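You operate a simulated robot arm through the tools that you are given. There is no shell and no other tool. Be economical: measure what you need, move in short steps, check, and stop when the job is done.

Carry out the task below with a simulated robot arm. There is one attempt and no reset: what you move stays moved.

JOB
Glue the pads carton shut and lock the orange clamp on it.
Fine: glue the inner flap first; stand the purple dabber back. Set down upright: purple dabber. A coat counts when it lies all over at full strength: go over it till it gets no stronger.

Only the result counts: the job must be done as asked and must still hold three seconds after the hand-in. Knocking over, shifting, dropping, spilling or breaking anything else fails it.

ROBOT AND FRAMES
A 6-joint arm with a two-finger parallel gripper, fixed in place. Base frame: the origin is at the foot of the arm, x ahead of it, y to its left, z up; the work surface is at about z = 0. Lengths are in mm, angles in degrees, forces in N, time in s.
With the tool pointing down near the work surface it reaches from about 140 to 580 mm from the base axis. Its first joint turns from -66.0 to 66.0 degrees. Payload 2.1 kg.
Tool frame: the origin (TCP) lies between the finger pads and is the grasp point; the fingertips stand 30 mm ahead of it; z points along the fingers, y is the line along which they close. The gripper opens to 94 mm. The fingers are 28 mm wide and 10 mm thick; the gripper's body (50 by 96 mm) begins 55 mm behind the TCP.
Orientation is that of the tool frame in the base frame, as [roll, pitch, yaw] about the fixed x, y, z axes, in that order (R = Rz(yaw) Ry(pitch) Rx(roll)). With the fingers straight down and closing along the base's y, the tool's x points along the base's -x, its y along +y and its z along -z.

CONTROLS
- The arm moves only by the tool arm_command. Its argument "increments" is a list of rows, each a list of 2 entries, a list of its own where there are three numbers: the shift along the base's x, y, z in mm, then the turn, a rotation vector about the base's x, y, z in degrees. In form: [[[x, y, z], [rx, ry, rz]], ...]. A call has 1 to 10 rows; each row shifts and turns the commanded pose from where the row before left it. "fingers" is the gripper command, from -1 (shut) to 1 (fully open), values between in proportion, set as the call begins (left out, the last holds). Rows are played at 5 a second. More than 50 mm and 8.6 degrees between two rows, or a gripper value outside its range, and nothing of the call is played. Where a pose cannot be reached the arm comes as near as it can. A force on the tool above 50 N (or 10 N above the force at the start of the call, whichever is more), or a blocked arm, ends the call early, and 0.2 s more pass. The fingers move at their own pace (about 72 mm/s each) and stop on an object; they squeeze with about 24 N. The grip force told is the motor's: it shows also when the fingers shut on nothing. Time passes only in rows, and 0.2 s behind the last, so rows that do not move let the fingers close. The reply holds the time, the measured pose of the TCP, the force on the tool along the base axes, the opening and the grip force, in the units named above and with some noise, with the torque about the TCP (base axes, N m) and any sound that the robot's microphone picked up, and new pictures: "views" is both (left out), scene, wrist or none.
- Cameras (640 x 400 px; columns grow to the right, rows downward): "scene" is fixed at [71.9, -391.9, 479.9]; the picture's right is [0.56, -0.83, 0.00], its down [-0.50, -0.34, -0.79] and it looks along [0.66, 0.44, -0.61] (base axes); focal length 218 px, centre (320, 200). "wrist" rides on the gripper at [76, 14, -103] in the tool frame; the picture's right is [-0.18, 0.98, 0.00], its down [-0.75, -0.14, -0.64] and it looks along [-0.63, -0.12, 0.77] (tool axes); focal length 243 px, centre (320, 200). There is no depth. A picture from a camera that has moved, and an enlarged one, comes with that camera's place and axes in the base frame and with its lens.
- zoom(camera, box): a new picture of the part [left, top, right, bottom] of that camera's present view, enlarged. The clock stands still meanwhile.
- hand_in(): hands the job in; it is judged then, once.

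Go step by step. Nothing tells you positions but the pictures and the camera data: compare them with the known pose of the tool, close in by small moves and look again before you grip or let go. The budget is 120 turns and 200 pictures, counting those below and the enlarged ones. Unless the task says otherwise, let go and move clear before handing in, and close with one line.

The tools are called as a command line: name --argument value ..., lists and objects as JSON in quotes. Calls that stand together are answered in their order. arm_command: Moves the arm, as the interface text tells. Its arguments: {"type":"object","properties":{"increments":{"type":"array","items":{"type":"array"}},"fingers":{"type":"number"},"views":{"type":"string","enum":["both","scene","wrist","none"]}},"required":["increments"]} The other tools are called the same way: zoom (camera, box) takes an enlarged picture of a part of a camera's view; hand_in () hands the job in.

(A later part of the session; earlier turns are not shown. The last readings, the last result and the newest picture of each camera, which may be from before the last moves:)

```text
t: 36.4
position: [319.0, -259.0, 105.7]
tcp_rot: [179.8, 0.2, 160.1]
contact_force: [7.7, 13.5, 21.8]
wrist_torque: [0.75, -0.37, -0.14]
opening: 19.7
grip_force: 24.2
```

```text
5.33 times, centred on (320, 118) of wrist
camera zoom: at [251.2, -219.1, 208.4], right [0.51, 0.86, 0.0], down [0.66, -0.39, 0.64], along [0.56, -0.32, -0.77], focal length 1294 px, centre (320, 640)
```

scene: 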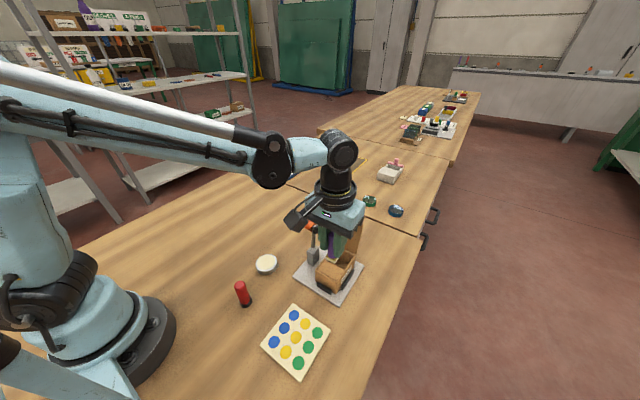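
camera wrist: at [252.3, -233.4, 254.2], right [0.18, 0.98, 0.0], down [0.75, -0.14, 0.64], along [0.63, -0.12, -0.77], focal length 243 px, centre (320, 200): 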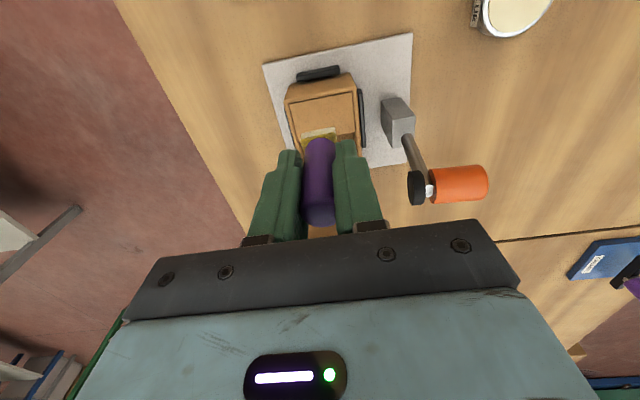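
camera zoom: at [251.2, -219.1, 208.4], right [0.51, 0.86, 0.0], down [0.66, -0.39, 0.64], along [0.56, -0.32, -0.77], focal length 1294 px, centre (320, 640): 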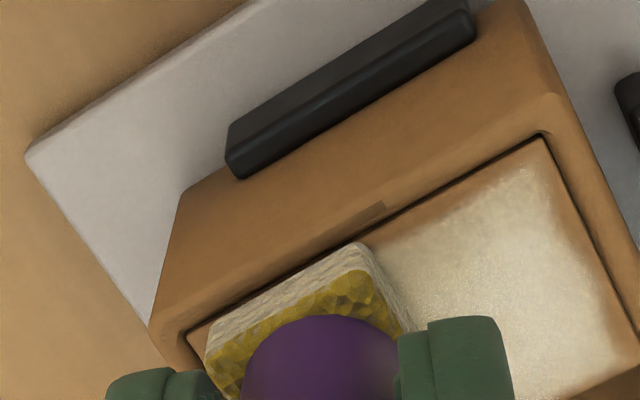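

Sponge now sits right in the near/-y corner. I ease off 1 mm and sweep along the near edge to +y, then far lane and back.

arm_command --increments '[[[0, -1, 1], [0, 0, 0]], [[0, 7, 0], [0, 0, 0]], [[0, 7, 0], [0, 0, 0]], [[0, 7, 0], [0, 0, 0]], [[0, 7, 0], [0, 0, 0]], [[0, 1, 0], [0, 0, 0]], [[0, 0, 0], [0, 0, 0]]]' --views "none"

zoom --camera "wrist" --box '[240, 70, 400, 170]'

```text
t: 38.0
position: [318.5, -230.9, 106.1]
tcp_rot: [179.9, 0.1, 160.0]
contact_force: [-1.9, -2.5, 4.4]
wrist_torque: [-0.09, 0.14, 0.01]
opening: 19.5
grip_force: 24.2
```

```text
4.00 times, centred on (320, 120) of wrist
camera zoom: at [251.4, -191.6, 209.4], right [0.51, 0.86, 0.0], down [0.66, -0.39, 0.64], along [0.55, -0.33, -0.77], focal length 970 px, centre (320, 520)
```

zoom: 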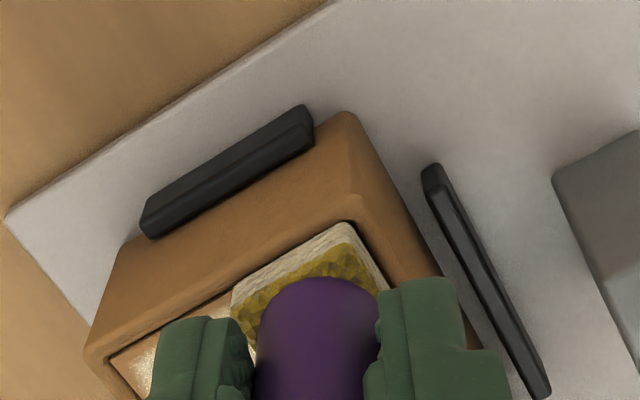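

arm_command --increments '[[[7, 0, 0], [0, 0, 0]], [[7, 0, 0], [0, 0, 0]], [[0, -7, 0], [0, 0, 0]], [[0, -7, 0], [0, 0, 0]], [[0, -7, 0], [0, 0, 0]], [[0, -7, 0], [0, 0, 0]], [[0, -1, 0], [0, 0, 0]], [[-7, 0, 0], [0, 0, 0]], [[-7, 0, 0], [0, 0, 0]], [[0, 0, 0], [0, 0, 0]]]' --views "none"

arm_command --increments '[[[0, 7, 0], [0, 0, 0]], [[0, 7, 0], [0, 0, 0]], [[0, 7, 0], [0, 0, 0]], [[0, 8, 0], [0, 0, 0]], [[7, 0, 0], [0, 0, 0]], [[7, 0, 0], [0, 0, 0]], [[0, -7, 0], [0, 0, 0]], [[0, -7, 0], [0, 0, 0]], [[0, -7, 0], [0, 0, 0]], [[0, -8, 0], [0, 0, 0]]]' --views "none"

arm_command --increments '[[[0, 0, 10], [0, 0, 0]], [[0, 0, 30], [0, 0, 7]], [[10, 0, 10], [0, 0, 7]], [[0, 0, 0], [0, 0, 6]], [[0, 0, 0], [0, 0, 0]]]' --views "none"

zoom --camera "wrist" --box '[270, 60, 390, 135]'

```text
t: 40.2
position: [317.6, -259.1, 106.6]
tcp_rot: [179.8, 0.1, 160.0]
contact_force: [1.3, 1.3, 0.0]
wrist_torque: [0.06, -0.08, -0.03]
opening: 19.7
grip_force: 24.4
```

```text
t: 42.4
position: [333.3, -260.3, 107.0]
tcp_rot: [179.8, 0.1, 160.0]
contact_force: [0.2, -0.5, -0.6]
wrist_torque: [-0.01, 0.03, -0.01]
opening: 19.6
grip_force: 23.8
```

```text
t: 43.6
position: [344.1, -259.6, 156.5]
tcp_rot: [179.9, 0.1, -179.8]
contact_force: [-0.2, -0.1, -1.0]
wrist_torque: [0.01, 0.02, -0.01]
opening: 19.8
grip_force: 24.0
```

```text
5.33 times, centred on (330, 98) of wrist
camera zoom: at [266.0, -245.8, 258.9], right [0.18, 0.98, 0.0], down [0.75, -0.14, 0.64], along [0.63, -0.12, -0.77], focal length 1294 px, centre (267, 747)
```

zoom: 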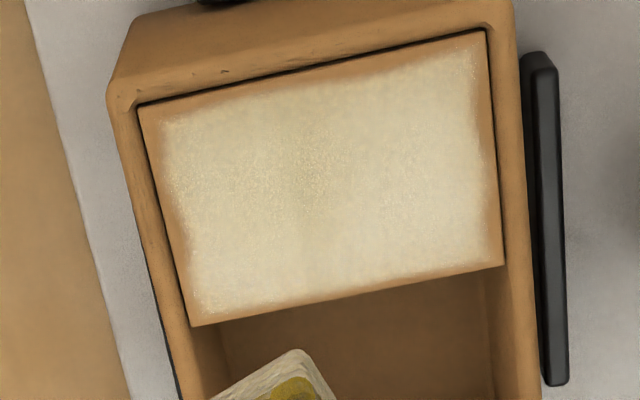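

Margins stay the same where the sponge pressed fully, so they're the coat's natural border. The last passes were light, so I do another with firmer contact to verify it's saturated.

arm_command --increments '[[[-10, 1, -10], [0, 0, -7]], [[-10, 0, -15], [0, 0, -7]], [[0, 0, -15], [0, 0, -6]], [[0, 0, -9], [0, 0, 0]], [[0, 0, -2], [0, 0, 0]], [[0, 0, 0], [0, 0, 0]]]' --views "none"

```text
t: 45.0
position: [323.1, -258.1, 105.9]
tcp_rot: [179.9, 0.1, 160.0]
contact_force: [-1.0, 0.2, 5.0]
wrist_torque: [0.0, 0.07, -0.01]
opening: 19.8
grip_force: 24.0
```

arm_command --increments '[[[0, 0, -1], [0, 0, 0]], [[-3, 0, 0], [0, 0, 0]], [[0, 7, 0], [0, 0, 0]], [[0, 7, 0], [0, 0, 0]], [[0, 7, 0], [0, 0, 0]], [[0, 6, 0], [0, 0, 0]], [[0, 0, 0], [0, 0, 0]]]' --views "none"

arm_command --increments '[[[6, 0, 0], [0, 0, 0]], [[0, -7, 0], [0, 0, 0]], [[0, -7, 0], [0, 0, 0]], [[0, -7, 0], [0, 0, 0]], [[0, -7, 0], [0, 0, 0]], [[0, 0, 0], [0, 0, 0]]]' --views "none"

arm_command --increments '[[[7, 0, 0], [0, 0, 0]], [[0, 7, 0], [0, 0, 0]], [[0, 7, 0], [0, 0, 0]], [[0, 7, 0], [0, 0, 0]], [[0, 7, 0], [0, 0, 0]], [[0, 0, 0], [0, 0, 0]]]' --views "none"

arm_command --increments '[[[0, -7, 0], [0, 0, 0]], [[0, -7, 0], [0, 0, 0]], [[0, -7, 0], [0, 0, 0]], [[0, -7, 0], [0, 0, 0]], [[0, 0, 10], [0, 0, 0]], [[0, 0, 30], [0, 0, 7]], [[10, 0, 10], [0, 0, 7]], [[0, 0, 0], [0, 0, 6]], [[0, 0, 0], [0, 0, 0]]]' --views "none"

zoom --camera "wrist" --box '[270, 60, 390, 135]'

```text
t: 46.6
position: [319.5, -230.7, 104.3]
tcp_rot: [179.8, 0.1, 160.2]
contact_force: [-0.4, -2.6, 14.4]
wrist_torque: [-0.13, 0.13, -0.02]
opening: 19.8
grip_force: 23.6
```

```text
t: 48.0
position: [326.2, -259.8, 105.3]
tcp_rot: [179.9, 0.1, 160.3]
contact_force: [0.9, 1.9, 1.7]
wrist_torque: [0.08, -0.02, 0.0]
opening: 19.7
grip_force: 24.8
```

```text
t: 49.4
position: [333.0, -231.7, 104.5]
tcp_rot: [179.9, 0.1, 160.0]
contact_force: [0.5, 0.3, -0.2]
wrist_torque: [0.02, -0.01, 0.02]
opening: 20.2
grip_force: 24.0
```

```text
t: 51.4
position: [342.1, -260.5, 153.6]
tcp_rot: [179.9, 0.1, -180.0]
contact_force: [-1.0, 0.3, -0.2]
wrist_torque: [0.02, 0.01, 0.01]
opening: 19.9
grip_force: 23.7
```

```text
5.33 times, centred on (330, 98) of wrist
camera zoom: at [265.7, -246.1, 256.8], right [0.18, 0.98, 0.0], down [0.75, -0.14, 0.64], along [0.63, -0.12, -0.77], focal length 1294 px, centre (267, 747)
```

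zoom: 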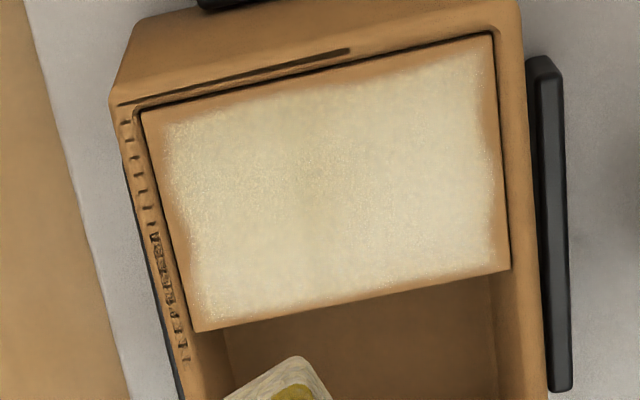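

Slightly stronger in the middle; the -y strip is still faintly speckled. One more reload and a firm pass to make certain it saturates.

arm_command --increments '[[[-34, 0, 0], [0, 0, 0]], [[-30.5, 0, 0], [0, 0, 0]], [[0, 45, 0], [0, 0, 0]], [[0, 45, 0], [0, 0, 0]], [[0, 45, -15], [0, 0, 0]], [[0, 39, -25], [0, 0, 0]], [[0, 0, -35], [0, 0, 0]], [[0, 0, -8], [0, 0, 0]], [[0, 0, 0], [0, 0, 0]]]' --views "none"

arm_command --increments '[[[0, 0, -1.5], [0, 0, 0]], [[0, 0, -1.5], [0, 0, 0]], [[0, 0, 0], [0, 0, 0]]]' --views "none"

zoom --camera "wrist" --box '[240, 80, 400, 180]'

```text
t: 53.4
position: [278.3, -87.2, 72.3]
tcp_rot: [179.9, 0.1, 180.0]
contact_force: [0.7, -0.2, -0.9]
wrist_torque: [0.02, 0.0, 0.0]
opening: 19.7
grip_force: 23.8
```

```text
t: 54.2
position: [278.1, -88.6, 69.0]
tcp_rot: [-180.0, 0.1, -179.9]
contact_force: [-0.6, -1.3, 8.1]
wrist_torque: [0.01, 0.13, -0.02]
opening: 19.7
grip_force: 23.9
```

```text
4.00 times, centred on (320, 130) of wrist
camera zoom: at [201.8, -72.9, 171.9], right [0.18, 0.98, 0.0], down [0.75, -0.14, 0.64], along [0.63, -0.12, -0.77], focal length 970 px, centre (320, 480)
```

zoom: 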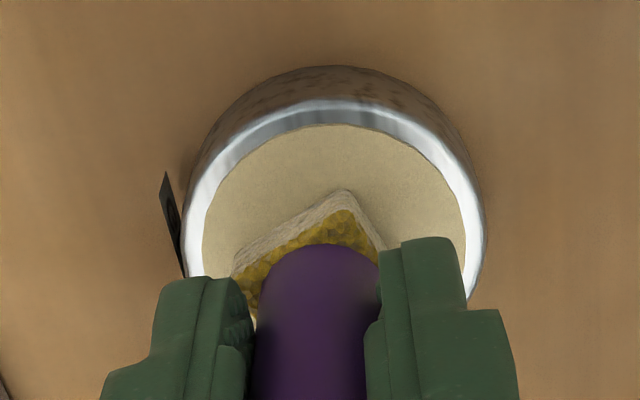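

Loaded. Back to the flap, squared (yaw -22°), firm pass.

arm_command --increments '[[[0, 0, 5], [0, 0, 0]], [[0, 0, 36], [0, 0, 0]], [[0, 0, 40], [0, 0, 0]], [[0, -43, 0], [0, 0, 0]], [[0, -43, 0], [0, 0, 0]], [[0, -43, 0], [0, 0, 0]], [[0, -43, 0], [0, 0, -7]], [[22, 0, 0], [0, 0, -7]], [[22, 0, 0], [0, 0, -8]], [[0, 0, 0], [0, 0, 0]]]' --views "none"

arm_command --increments '[[[0, 0, -35], [0, 0, 0]], [[0, 0, -9], [0, 0, 0]], [[0, 0, -2], [0, 0, 0]], [[0, 0, 0], [0, 0, 0]]]' --views "none"

zoom --camera "wrist" --box '[240, 70, 400, 170]'

```text
t: 56.4
position: [322.9, -258.1, 148.7]
tcp_rot: [179.9, 0.2, 158.0]
contact_force: [0.2, 0.5, -1.1]
wrist_torque: [-0.05, 0.01, -0.01]
opening: 19.9
grip_force: 24.1
```

```text
t: 57.4
position: [322.0, -258.8, 105.3]
tcp_rot: [180.0, 0.0, 157.9]
contact_force: [-0.9, 1.0, 17.1]
wrist_torque: [0.11, 0.1, 0.02]
opening: 19.8
grip_force: 24.1
```

```text
4.00 times, centred on (320, 120) of wrist
camera zoom: at [256.7, -216.6, 206.7], right [0.54, 0.84, 0.0], down [0.65, -0.41, 0.64], along [0.54, -0.34, -0.77], focal length 970 px, centre (320, 520)
```

zoom: 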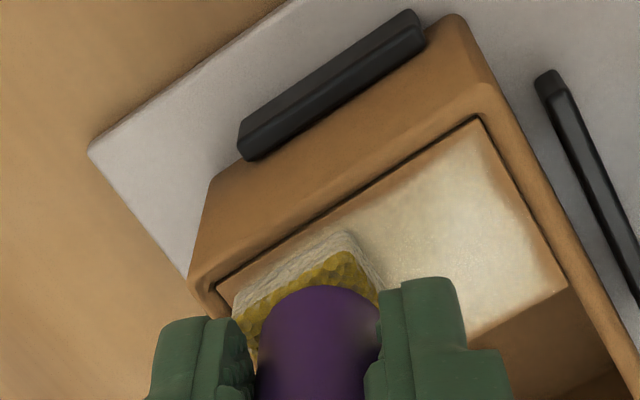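

Firm contact. Strokes along x at the -y side, then sweeps.

arm_command --increments '[[[-3, -1, 0], [0, 0, 0]], [[7, 0, 0], [0, 0, 0]], [[7, 0, 0], [0, 0, 0]], [[-7, 0, 0], [0, 0, 0]], [[-7, 0, 0], [0, 0, 0]], [[0, 7, 0], [0, 0, 0]], [[0, 7, 0], [0, 0, 0]], [[0, 7, 0], [0, 0, 0]], [[0, 8, 0], [0, 0, 0]]]' --views "none"

arm_command --increments '[[[7, 0, 0], [0, 0, 0]], [[0, -7, 0], [0, 0, 0]], [[0, -7, 0], [0, 0, 0]], [[0, -7, 0], [0, 0, 0]], [[0, -8, 0], [0, 0, 0]], [[0, 0, 0], [0, 0, 0]]]' --views "none"

arm_command --increments '[[[7, 0, 0], [0, 0, 0]], [[0, 7, 0], [0, 0, 0]], [[0, 7, 0], [0, 0, 0]], [[0, 7, 0], [0, 0, 0]], [[0, 8, 0], [0, 0, 0]], [[0, 0, 0], [0, 0, 0]]]' --views "none"

arm_command --increments '[[[0, -7, 0], [0, 0, 0]], [[0, -7, 0], [0, 0, 0]], [[0, -7, 0], [0, 0, 0]], [[0, -7, 0], [0, 0, 0]], [[0, 0, 10], [0, 0, 0]], [[0, 0, 30], [0, 0, 7]], [[10, 0, 10], [0, 0, 7]], [[0, 0, 0], [0, 0, 8]], [[0, 0, 0], [0, 0, 0]]]' --views "none"

zoom --camera "wrist" --box '[270, 60, 390, 135]'

```text
t: 59.4
position: [319.1, -230.1, 103.4]
tcp_rot: [179.9, -0.1, 158.1]
contact_force: [0.0, -1.8, 1.7]
wrist_torque: [-0.18, 0.02, 0.0]
opening: 19.8
grip_force: 23.7
```

```text
t: 60.8
position: [326.3, -260.0, 103.6]
tcp_rot: [179.9, 0.1, 158.1]
contact_force: [0.8, 0.2, 0.2]
wrist_torque: [0.04, -0.02, 0.01]
opening: 19.5
grip_force: 24.0
```

```text
t: 62.2
position: [334.7, -229.4, 102.9]
tcp_rot: [179.9, 0.2, 158.0]
contact_force: [-1.1, -6.7, 17.4]
wrist_torque: [-0.4, 0.07, -0.01]
opening: 19.7
grip_force: 24.2
```

```text
t: 64.2
position: [343.6, -258.3, 153.9]
tcp_rot: [179.8, 0.1, -179.8]
contact_force: [-0.9, -1.0, -0.3]
wrist_torque: [-0.02, -0.03, -0.01]
opening: 19.9
grip_force: 23.8
```

```text
5.33 times, centred on (330, 98) of wrist
camera zoom: at [266.9, -244.9, 256.5], right [0.18, 0.98, 0.0], down [0.75, -0.14, 0.64], along [0.63, -0.12, -0.77], focal length 1294 px, centre (267, 747)
```

zoom: 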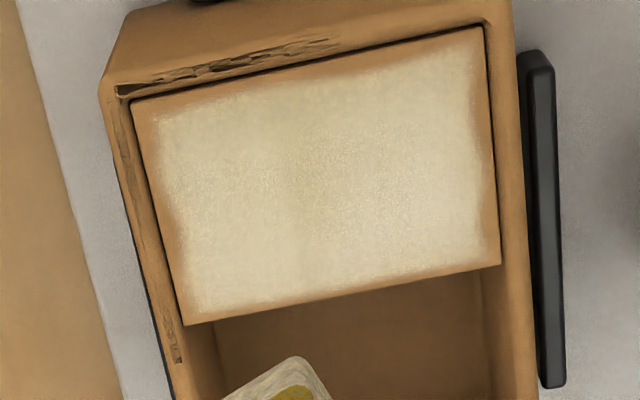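

No further change: the coat is saturated. Now return the dabber to its spot via the open side.

arm_command --increments '[[[-34, 0, 0], [0, 0, 0]], [[-31, 0, 0], [0, 0, 0]], [[0, 45, 0], [0, 0, 0]], [[0, 45, 0], [0, 0, 0]], [[0, 45, 0], [0, 0, 0]], [[0, 38, 0], [0, 0, 0]], [[45, 0, 0], [0, 0, 0]], [[45, 0, -15], [0, 0, 0]], [[45, 0, -25], [0, 0, 0]], [[12, 0, -25], [0, 0, 0]]]' --views "none"

arm_command --increments '[[[1, 0, -20], [0, 0, 0]], [[0, 0, -8], [0, 0, 0]], [[0, 0, 0], [0, 0, 0]]]'

zoom --camera "scene" --box '[270, 180, 360, 260]'

zoom --camera "wrist" --box '[240, 100, 400, 240]'

```text
refused: row 9 steps farther than a row can; nothing moved
```

```text
t: 65.0
position: [344.9, -259.5, 126.0]
tcp_rot: [179.9, 0.2, -179.9]
contact_force: [-0.2, 0.0, -0.2]
wrist_torque: [0.02, 0.02, 0.04]
opening: 19.8
grip_force: 24.1
camera wrist: at [267.9, -244.8, 229.2], right [0.18, 0.98, 0.0], down [0.75, -0.14, 0.64], along [0.63, -0.12, -0.77], focal length 243 px, centre (320, 200)
```

scene: 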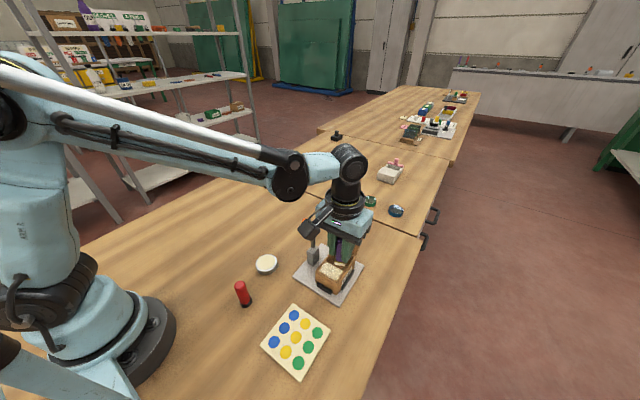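
wrist: 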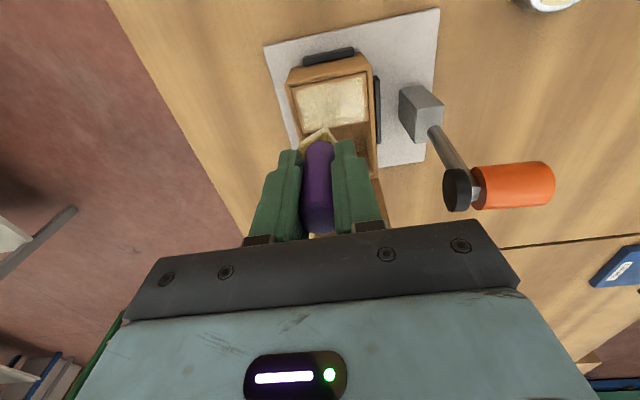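

```text
5.00 times, centred on (315, 220) of scene
camera zoom: at [71.9, -391.9, 479.9], right [0.56, -0.83, 0.0], down [-0.5, -0.34, -0.79], along [0.66, 0.44, -0.61], focal length 1089 px, centre (345, 100)
```

zoom: 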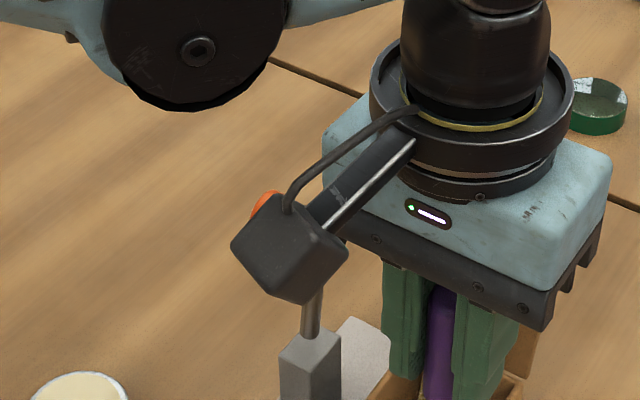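

```text
2.86 times, centred on (320, 170) of wrist
camera zoom: at [267.9, -244.8, 229.2], right [0.18, 0.98, 0.0], down [0.75, -0.14, 0.64], along [0.63, -0.12, -0.77], focal length 693 px, centre (320, 286)
```

zoom: 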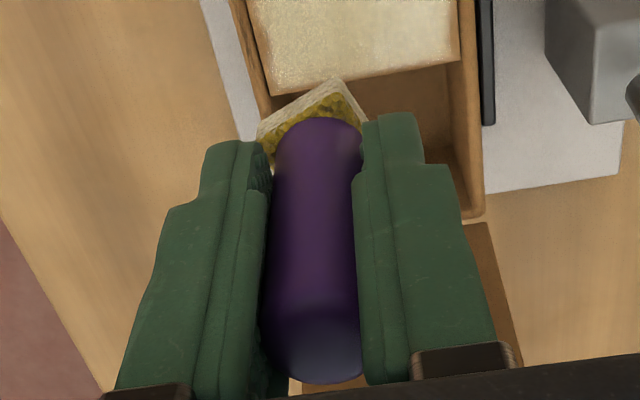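

The long move was refused (one step too long) and the lowering went over the carton instead, harmlessly. I raise and redo the route in shorter steps.

arm_command --increments '[[[-1, 0, 28], [0, 0, 0]], [[-34, 0, 0], [0, 0, 0]], [[-31, 0, 0], [0, 0, 0]], [[0, 45, 0], [0, 0, 0]], [[0, 45, 0], [0, 0, 0]], [[0, 45, 0], [0, 0, 0]], [[0, 38, 0], [0, 0, 0]], [[45, 0, 0], [0, 0, 0]], [[45, 0, 0], [0, 0, 0]], [[45, 0, 0], [0, 0, 0]]]' --views "none"

```text
t: 67.2
position: [416.3, -85.7, 151.9]
tcp_rot: [180.0, -0.1, 180.0]
contact_force: [-1.4, -0.1, -0.3]
wrist_torque: [0.03, 0.0, 0.04]
opening: 19.8
grip_force: 24.0
```

arm_command --increments '[[[13, 0, -30], [0, 0, 0]], [[0, 0, -40], [0, 0, 0]], [[0, 0, -20], [0, 0, 0]], [[0, 0, 0], [0, 0, 0]]]' --views "none"

zoom --camera "scene" --box '[270, 180, 360, 260]'

zoom --camera "wrist" --box '[240, 100, 400, 240]'

```text
t: 68.2
position: [427.9, -84.5, 63.3]
tcp_rot: [179.9, 0.1, 180.0]
contact_force: [0.6, 0.4, -0.5]
wrist_torque: [0.02, -0.03, 0.02]
opening: 19.9
grip_force: 23.6
```

```text
5.00 times, centred on (315, 220) of scene
camera zoom: at [71.9, -391.9, 479.9], right [0.56, -0.83, 0.0], down [-0.5, -0.34, -0.79], along [0.66, 0.44, -0.61], focal length 1089 px, centre (345, 100)
```

zoom: 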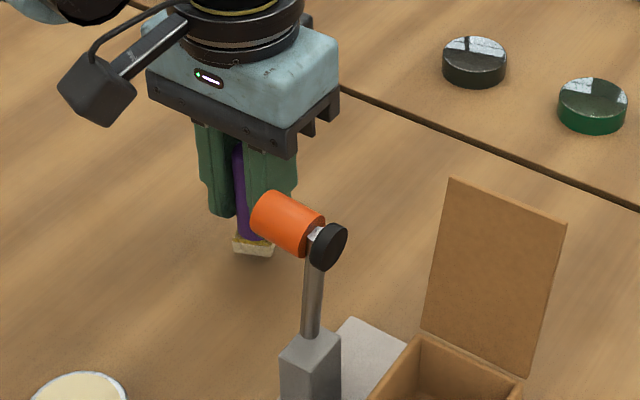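

```text
2.86 times, centred on (320, 170) of wrist
camera zoom: at [350.8, -70.0, 165.8], right [0.18, 0.98, 0.0], down [0.75, -0.14, 0.64], along [0.63, -0.12, -0.77], focal length 693 px, centre (320, 286)
```

zoom: 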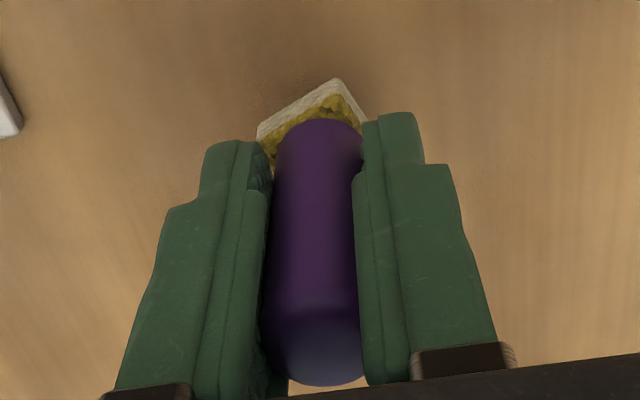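

arm_command --increments '[[[0, 0, -3], [0, 0, 0]], [[0, 0, -2], [0, 0, 0]], [[0, 0, -1.5], [0, 0, 0]], [[0, 0, 0], [0, 0, 0]]]' --views "none"

```text
t: 69.2
position: [426.6, -85.4, 56.2]
tcp_rot: [179.9, 0.0, 179.9]
contact_force: [-0.2, -0.1, 0.1]
wrist_torque: [-0.03, -0.03, 0.01]
opening: 20.0
grip_force: 23.7
```

arm_command --increments '[[[0, 0, -1], [0, 0, 0]], [[0, 0, -1], [0, 0, 0]], [[0, 0, 0], [0, 0, 0]]]' --views "none"

```text
t: 70.0
position: [426.9, -85.3, 54.6]
tcp_rot: [179.9, 0.1, 180.0]
contact_force: [0.3, -0.1, 0.4]
wrist_torque: [-0.04, -0.01, -0.02]
opening: 19.7
grip_force: 24.3
```

arm_command --increments '[[[0, 0, -1], [0, 0, 0]], [[0, 0, -0.7], [0, 0, 0]], [[0, 0, 0], [0, 0, 0]]]' --views "none"

zoom --camera "scene" --box '[285, 200, 325, 235]'

```text
t: 70.8
position: [427.2, -85.3, 54.1]
tcp_rot: [180.0, 0.0, 180.0]
contact_force: [-0.8, -0.4, 0.1]
wrist_torque: [0.02, 0.02, -0.02]
opening: 19.6
grip_force: 23.6
```

```text
11.43 times, centred on (305, 218) of scene
camera zoom: at [71.9, -391.9, 479.9], right [0.56, -0.83, 0.0], down [-0.5, -0.34, -0.79], along [0.66, 0.44, -0.61], focal length 2488 px, centre (491, 0)
```

zoom: 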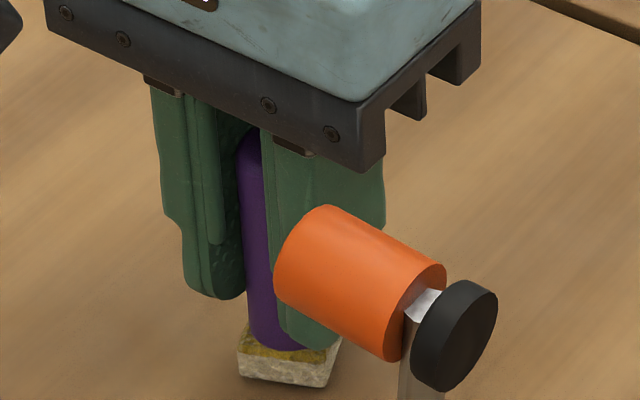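

arm_command --increments '[[[0, 0, -1], [0, 0, 0]], [[0, 0, -0.7], [0, 0, 0]], [[0, 0, 0], [0, 0, 0]]]' --views "none"

```text
t: 71.6
position: [427.3, -85.0, 51.9]
tcp_rot: [179.9, 0.1, -179.9]
contact_force: [-0.3, -0.2, -0.2]
wrist_torque: [0.01, 0.01, -0.03]
opening: 20.0
grip_force: 23.9
```

arm_command --increments '[[[0, 0, -1], [0, 0, 0]], [[0, 0, 0], [0, 0, 0]]]' --views "none"

zoom --camera "scene" --box '[285, 200, 325, 235]'

zoom --camera "wrist" --box '[270, 110, 370, 180]'

```text
t: 72.2
position: [426.5, -85.7, 50.7]
tcp_rot: [180.0, 0.0, -179.9]
contact_force: [-0.6, 1.2, 18.9]
wrist_torque: [0.04, 0.04, 0.01]
opening: 19.6
grip_force: 23.9
```

```text
11.43 times, centred on (305, 218) of scene
camera zoom: at [71.8, -391.8, 479.9], right [0.56, -0.83, 0.0], down [-0.5, -0.34, -0.79], along [0.66, 0.44, -0.61], focal length 2488 px, centre (491, 0)
```

zoom: 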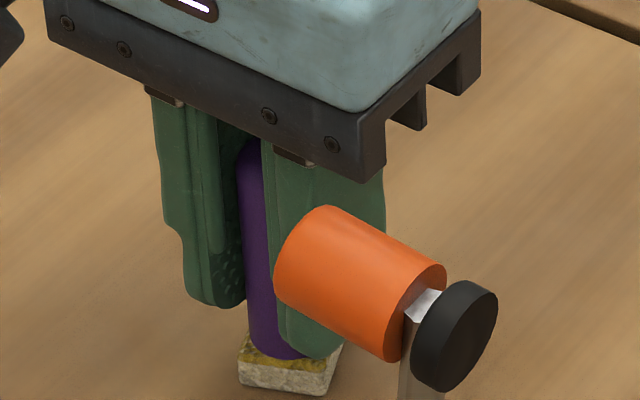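

```text
5.71 times, centred on (320, 145) of wrist
camera zoom: at [349.7, -71.2, 153.8], right [0.18, 0.98, 0.0], down [0.75, -0.14, 0.64], along [0.63, -0.12, -0.77], focal length 1386 px, centre (320, 514)
```

zoom: 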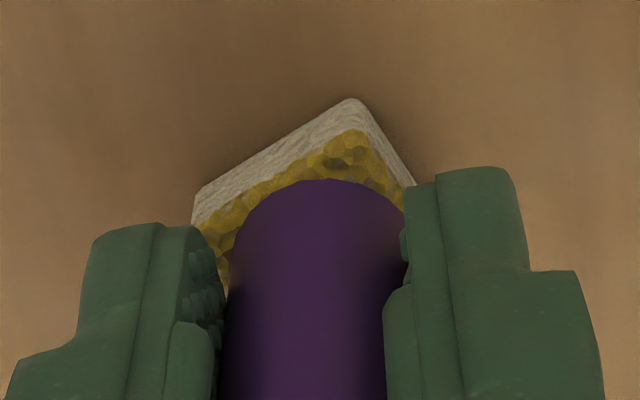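

Standing on the table. Ease 0.6 mm, release and rise.

arm_command --increments '[[[0, 0, 0.6], [0, 0, 0]], [[0, 0, 0], [0, 0, 0]]]' --views "none"

arm_command --increments '[[[0, 0, 0], [0, 0, 0]], [[0, 0, 0], [0, 0, 0]], [[0, 0, 0], [0, 0, 0]]]' --fingers -0.2

```text
t: 72.8
position: [425.9, -85.2, 50.3]
tcp_rot: [179.9, 0.1, 179.9]
contact_force: [0.6, 1.0, 8.7]
wrist_torque: [0.05, 0.01, 0.02]
opening: 19.8
grip_force: 24.3
```

```text
t: 73.6
position: [426.4, -86.0, 50.8]
tcp_rot: [179.9, 0.0, 180.0]
contact_force: [0.3, -0.1, 0.3]
wrist_torque: [-0.04, -0.03, 0.0]
opening: 37.4
grip_force: 0.1
camera wrist: at [349.6, -71.2, 153.9], right [0.18, 0.98, 0.0], down [0.75, -0.14, 0.64], along [0.63, -0.12, -0.77], focal length 243 px, centre (320, 200)
```

scene: 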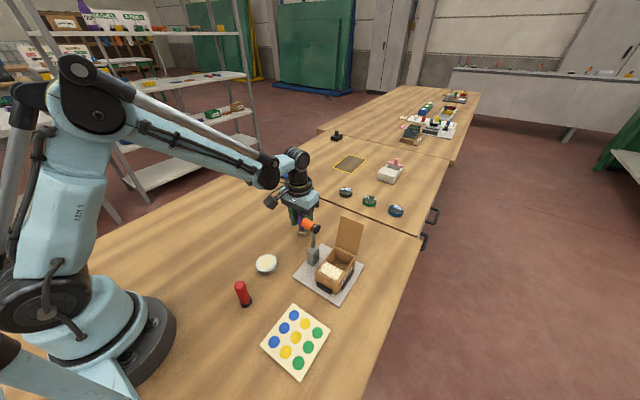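
wrist: 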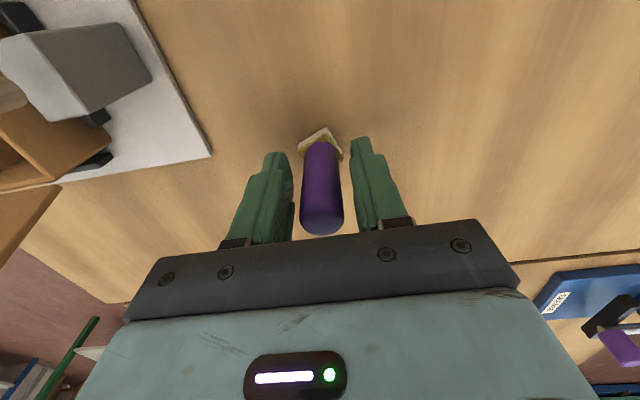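

Dabber stands free. Rise and move beyond the outer flap (+x side) with closed fingers, then look.

arm_command --increments '[[[0, 0, 40], [0, 0, 0]], [[0, 0, 45], [0, 0, 0]], [[0, 0, 45], [0, 0, 0]], [[0, 0, 30], [0, 0, 0]], [[20, -40, 0], [0, 0, 0]], [[20, -40, 0], [0, 0, 0]], [[0, -45, 0], [0, 0, 0]], [[0, -45, 0], [0, 0, 0]], [[0, 0, 0], [0, 0, 0]]]'

zoom --camera "scene" --box '[270, 180, 390, 310]'

```text
t: 75.6
position: [465.6, -252.5, 212.4]
tcp_rot: [180.0, 0.0, -180.0]
contact_force: [-0.3, 0.2, -0.3]
wrist_torque: [0.02, -0.02, -0.02]
opening: 37.6
grip_force: 0.2
camera wrist: at [388.9, -238.9, 314.6], right [0.18, 0.98, 0.0], down [0.75, -0.14, 0.64], along [0.63, -0.12, -0.77], focal length 243 px, centre (320, 200)
```

scene: 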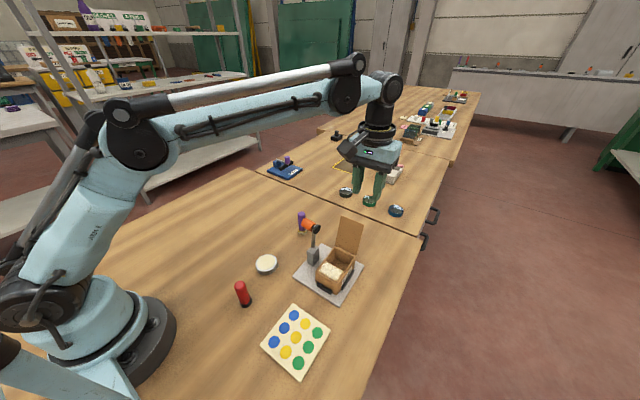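
wrist: 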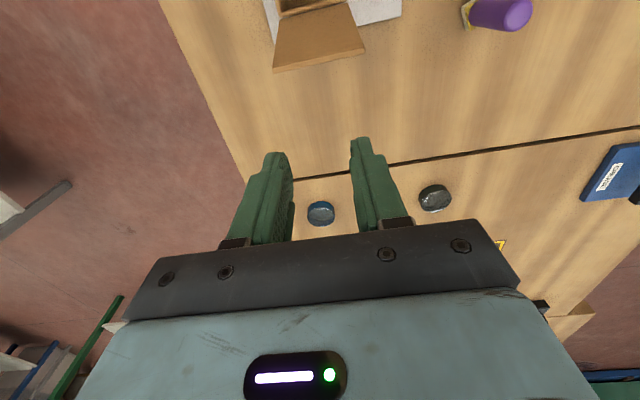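

```text
3.08 times, centred on (330, 245) of scene
camera zoom: at [71.9, -391.9, 479.9], right [0.56, -0.83, 0.0], down [-0.5, -0.34, -0.79], along [0.66, 0.44, -0.61], focal length 670 px, centre (289, 62)
```

zoom: 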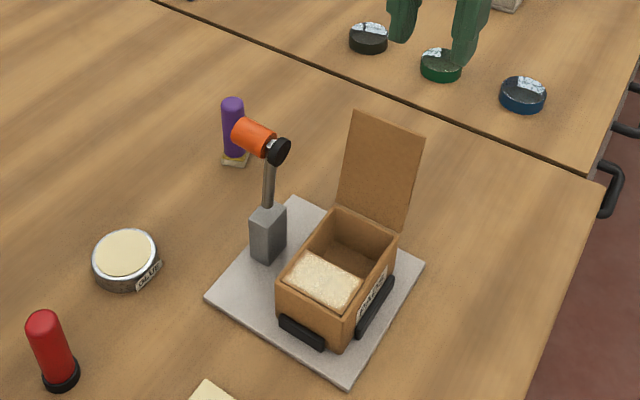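

Flap's free edge is near x≈420, z≈135. I close the fingers, descend behind it to tip height ~110 and push toward -x.

arm_command --increments '[[[0, -4, -30], [0, 0, 0]], [[0, 0, -38], [0, 0, 0]], [[0, 0, 0], [0, 0, 0]]]' --fingers -1 --views "scene"

zoom --camera "scene" --box '[290, 150, 430, 290]'

```text
t: 76.4
position: [466.2, -256.6, 144.0]
tcp_rot: [179.9, 0.1, -180.0]
contact_force: [-0.4, 0.1, -0.1]
wrist_torque: [0.0, 0.01, -0.02]
opening: 0.0
grip_force: 23.7
```

scene: 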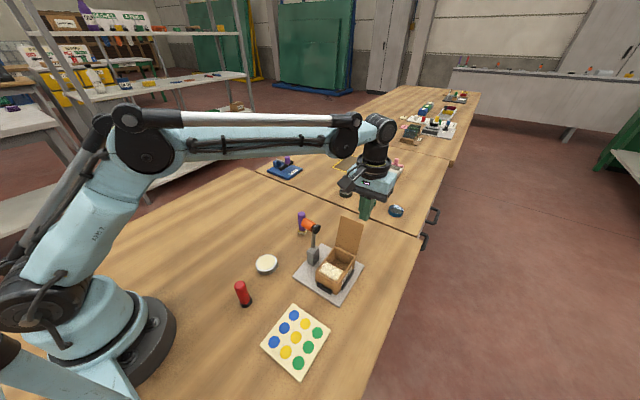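

```text
2.86 times, centred on (360, 220) of scene
camera zoom: at [71.9, -391.9, 479.9], right [0.56, -0.83, 0.0], down [-0.5, -0.34, -0.79], along [0.66, 0.44, -0.61], focal length 622 px, centre (206, 143)
```

zoom: 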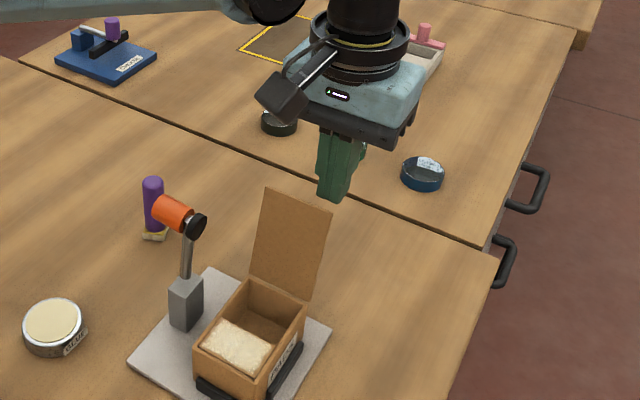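

arm_command --increments '[[[-15, 0, 0], [0, 0, 0]], [[-15, 0, 0], [0, 0, 0]], [[-8, 0, 0], [0, 0, 0]], [[-8, 0, 1], [0, 0, 0]], [[-8, 0, 0], [0, 0, 0]], [[-8, 0, 0], [0, 0, 0]], [[-8, 0, -2], [0, 0, 0]], [[0, 0, 0], [0, 0, 0]]]' --views "scene"

zoom --camera "scene" --box '[270, 170, 390, 310]'

```text
t: 78.2
position: [396.1, -259.3, 142.7]
tcp_rot: [179.9, 0.0, -179.8]
contact_force: [-0.3, 0.7, 0.5]
wrist_torque: [0.02, 0.0, 0.04]
opening: 0.1
grip_force: 23.9
```

scene: 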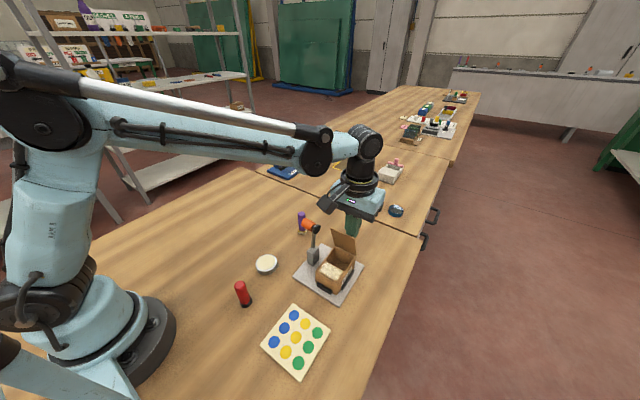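

```text
2.86 times, centred on (330, 240) of scene
camera zoom: at [71.9, -391.9, 479.9], right [0.56, -0.83, 0.0], down [-0.5, -0.34, -0.79], along [0.66, 0.44, -0.61], focal length 622 px, centre (291, 86)
```

zoom: 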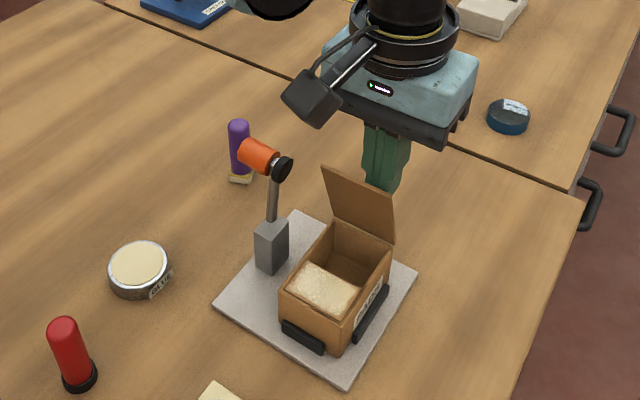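

The flap folds easily. Continue along the arc.

arm_command --increments '[[[-8, 0, -3], [0, 0, 0]], [[-8, 0, -4], [0, 0, 0]], [[-7, 0, -5], [0, 0, 0]], [[-7, 0, -6], [0, 0, 0]], [[-5, 0, -7], [0, 0, 0]], [[-5, 0, -7], [0, 0, 0]], [[-4, 0, -8], [0, 0, 0]], [[0, 0, 0], [0, 0, 0]]]' --views "scene"

zoom --camera "scene" --box '[270, 170, 390, 310]'

```text
t: 80.0
position: [351.9, -260.3, 102.3]
tcp_rot: [180.0, 0.1, -180.0]
contact_force: [0.0, -0.1, -0.2]
wrist_torque: [-0.01, 0.05, -0.03]
opening: 0.1
grip_force: 23.8
```

scene: 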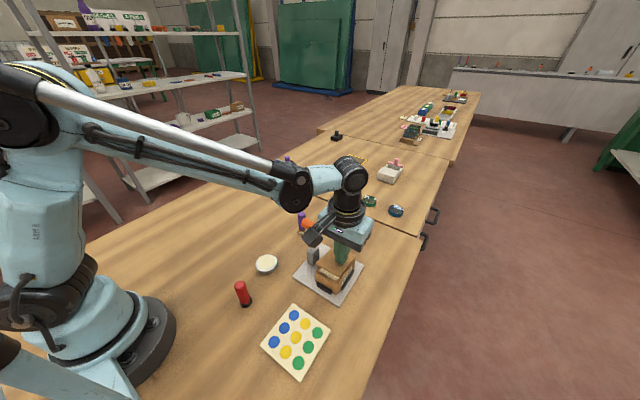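

```text
2.86 times, centred on (330, 240) of scene
camera zoom: at [71.9, -391.9, 479.9], right [0.56, -0.83, 0.0], down [-0.5, -0.34, -0.79], along [0.66, 0.44, -0.61], focal length 622 px, centre (291, 86)
```

zoom: 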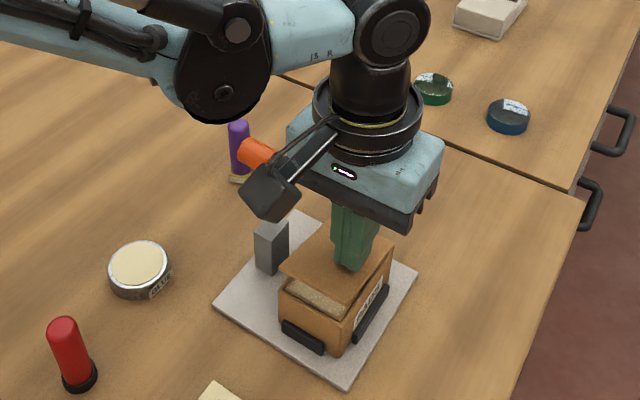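

arm_command --increments '[[[-5, 0, -5], [0, 0, 0]], [[-5, 0, -5], [0, 0, 0]], [[-4, 0, -4], [0, 0, 0]], [[0, 0, -2], [0, 0, 0]], [[0, 0, 0], [0, 0, 0]]]' --views "scene"

zoom --camera "scene" --box '[285, 200, 375, 310]'

```text
t: 81.2
position: [337.2, -259.9, 84.7]
tcp_rot: [179.8, 0.0, -180.0]
contact_force: [-2.5, 0.4, 3.7]
wrist_torque: [-0.02, 0.02, -0.04]
opening: 0.1
grip_force: 24.6
```

scene: 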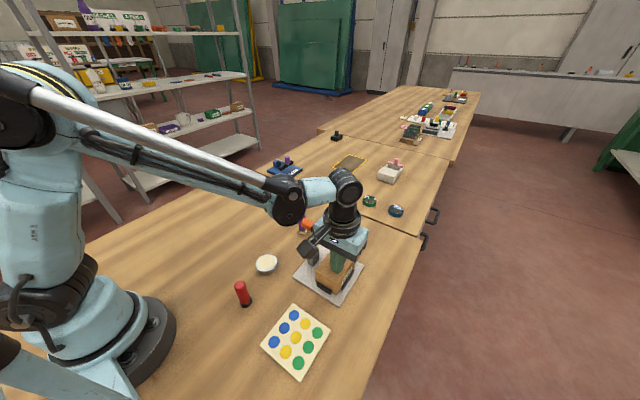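

```text
3.64 times, centred on (330, 255) of scene
camera zoom: at [71.9, -391.9, 479.9], right [0.56, -0.83, 0.0], down [-0.5, -0.34, -0.79], along [0.66, 0.44, -0.61], focal length 792 px, centre (284, 0)
```

zoom: 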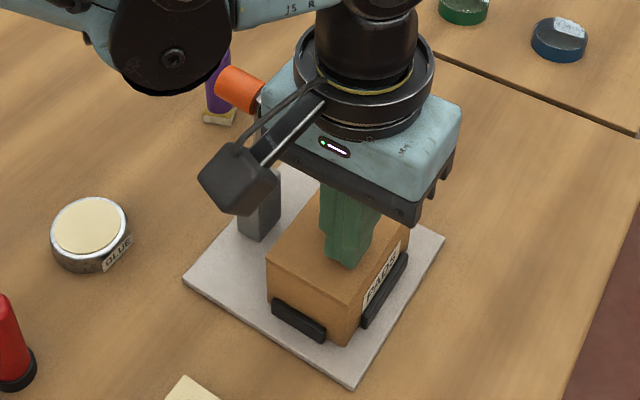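

The flap is closed. I press a bit and hold.

arm_command --increments '[[[0, 3, -1], [0, 0, 0]], [[0, 0, -0.5], [0, 0, 0]], [[0, 0, 0], [0, 0, 0]], [[0, 0, 0], [0, 0, 0]], [[0, 0, 0], [0, 0, 0]], [[0, 0, 0], [0, 0, 0]], [[0, 0, 0], [0, 0, 0]], [[0, 0, 0], [0, 0, 0]], [[0, 0, 0], [0, 0, 0]], [[0, 0, 0], [0, 0, 0]]]' --views "none"

arm_command --increments '[[[0, 0, 20], [0, 0, 0]], [[0, 0, 40], [0, 0, 0]], [[-30, 0, 30], [0, 0, 0]], [[-40, 0, 20], [0, 0, 0]], [[0, 0, 0], [0, 0, 0]]]'

zoom --camera "scene" --box '[285, 200, 375, 310]'

zoom --camera "wrist" --box '[200, 0, 500, 190]'

```text
t: 83.4
position: [339.6, -255.7, 85.5]
tcp_rot: [179.9, 0.1, -179.9]
contact_force: [-0.5, -4.3, 31.1]
wrist_torque: [-0.11, -0.41, -0.05]
opening: 0.0
grip_force: 23.9
```

```text
t: 84.6
position: [268.3, -257.9, 195.3]
tcp_rot: [180.0, 0.0, -179.9]
contact_force: [0.0, 0.0, -0.1]
wrist_torque: [-0.03, -0.01, 0.01]
opening: 0.0
grip_force: 24.2
camera wrist: at [192.3, -243.2, 298.0], right [0.18, 0.98, 0.0], down [0.75, -0.14, 0.64], along [0.63, -0.12, -0.77], focal length 243 px, centre (320, 200)
```

scene: 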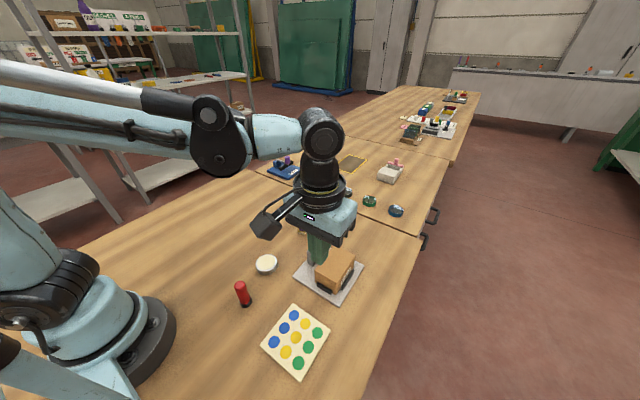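
wrist: 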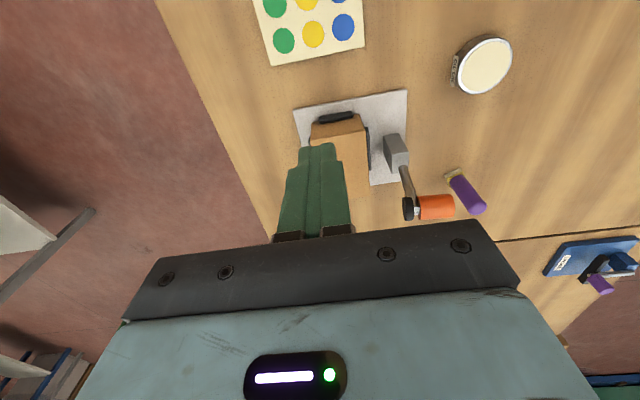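

```text
3.64 times, centred on (330, 255) of scene
camera zoom: at [71.9, -391.9, 479.9], right [0.56, -0.83, 0.0], down [-0.5, -0.34, -0.79], along [0.66, 0.44, -0.61], focal length 792 px, centre (284, 0)
```

zoom: 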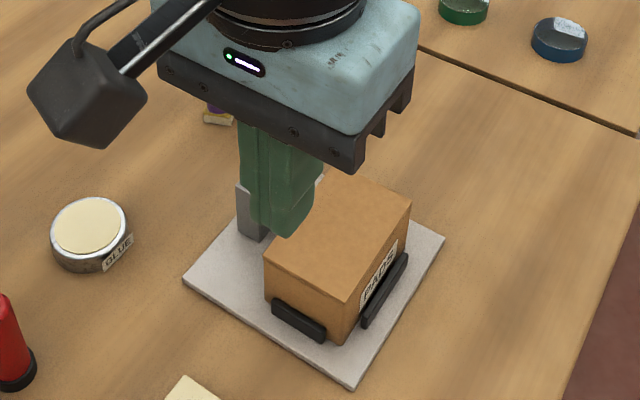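

```text
2.11 times, centred on (350, 95) of wrist
camera zoom: at [192.3, -243.2, 298.0], right [0.18, 0.98, 0.0], down [0.75, -0.14, 0.64], along [0.63, -0.12, -0.77], focal length 511 px, centre (257, 421)
```

zoom: 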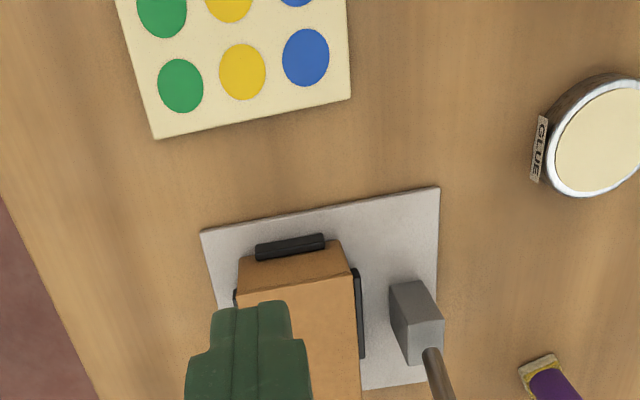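

The carton stays shut. Next the clamp: I go to the +y side of the orange handle and look.

arm_command --increments '[[[0, 40, 0], [0, 0, 0]], [[0, 45, 0], [0, 0, 0]], [[0, 45, 0], [0, 0, 0]], [[0, 25, 0], [0, 0, 0]], [[40, 0, 0], [0, 0, 0]], [[42, 0, 0], [0, 0, 0]], [[0, 0, 0], [0, 0, 0]]]'

zoom --camera "wrist" --box '[120, 50, 360, 230]'

zoom --camera "scene" --box '[285, 200, 375, 310]'

```text
t: 86.2
position: [349.9, -101.8, 195.7]
tcp_rot: [179.9, 0.2, -180.0]
contact_force: [-0.2, 0.0, 0.4]
wrist_torque: [-0.02, 0.02, -0.01]
opening: 0.0
grip_force: 23.9
camera wrist: at [273.2, -87.8, 298.1], right [0.18, 0.98, 0.0], down [0.75, -0.14, 0.64], along [0.63, -0.12, -0.77], focal length 243 px, centre (320, 200)
```

scene: 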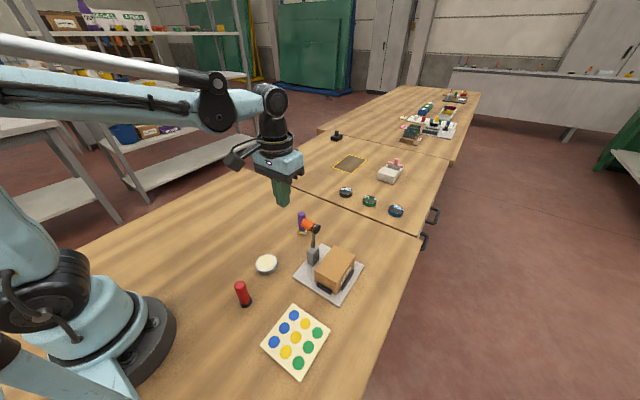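
wrist: 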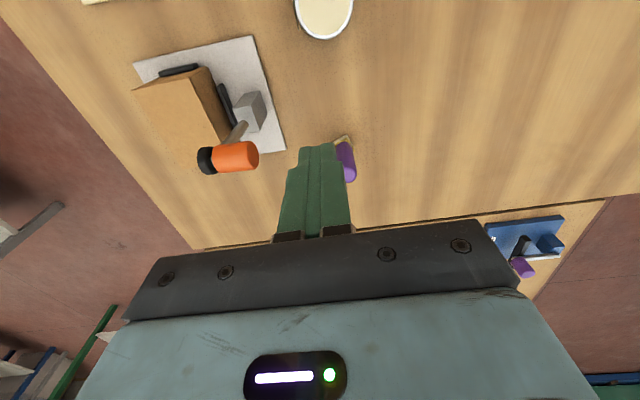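

```text
2.22 times, centred on (240, 140) of wrist
camera zoom: at [273.2, -87.8, 298.1], right [0.18, 0.98, 0.0], down [0.75, -0.14, 0.64], along [0.63, -0.12, -0.77], focal length 539 px, centre (498, 333)
```

zoom: 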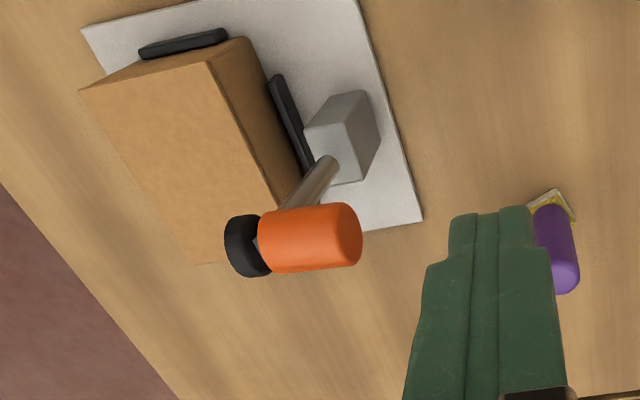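

```text
3.64 times, centred on (330, 255) of scene
camera zoom: at [71.9, -391.9, 479.9], right [0.56, -0.83, 0.0], down [-0.5, -0.34, -0.79], along [0.66, 0.44, -0.61], focal length 792 px, centre (284, 0)
```

zoom: 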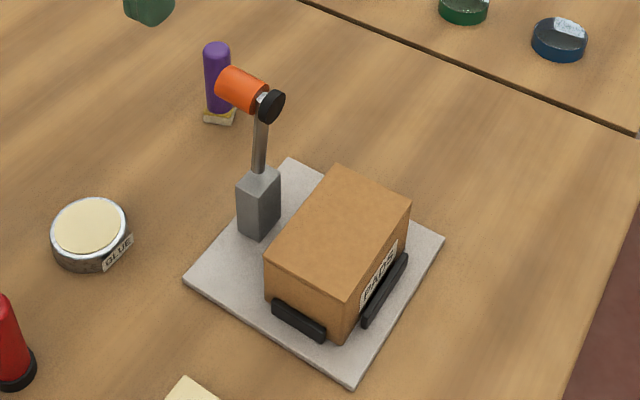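

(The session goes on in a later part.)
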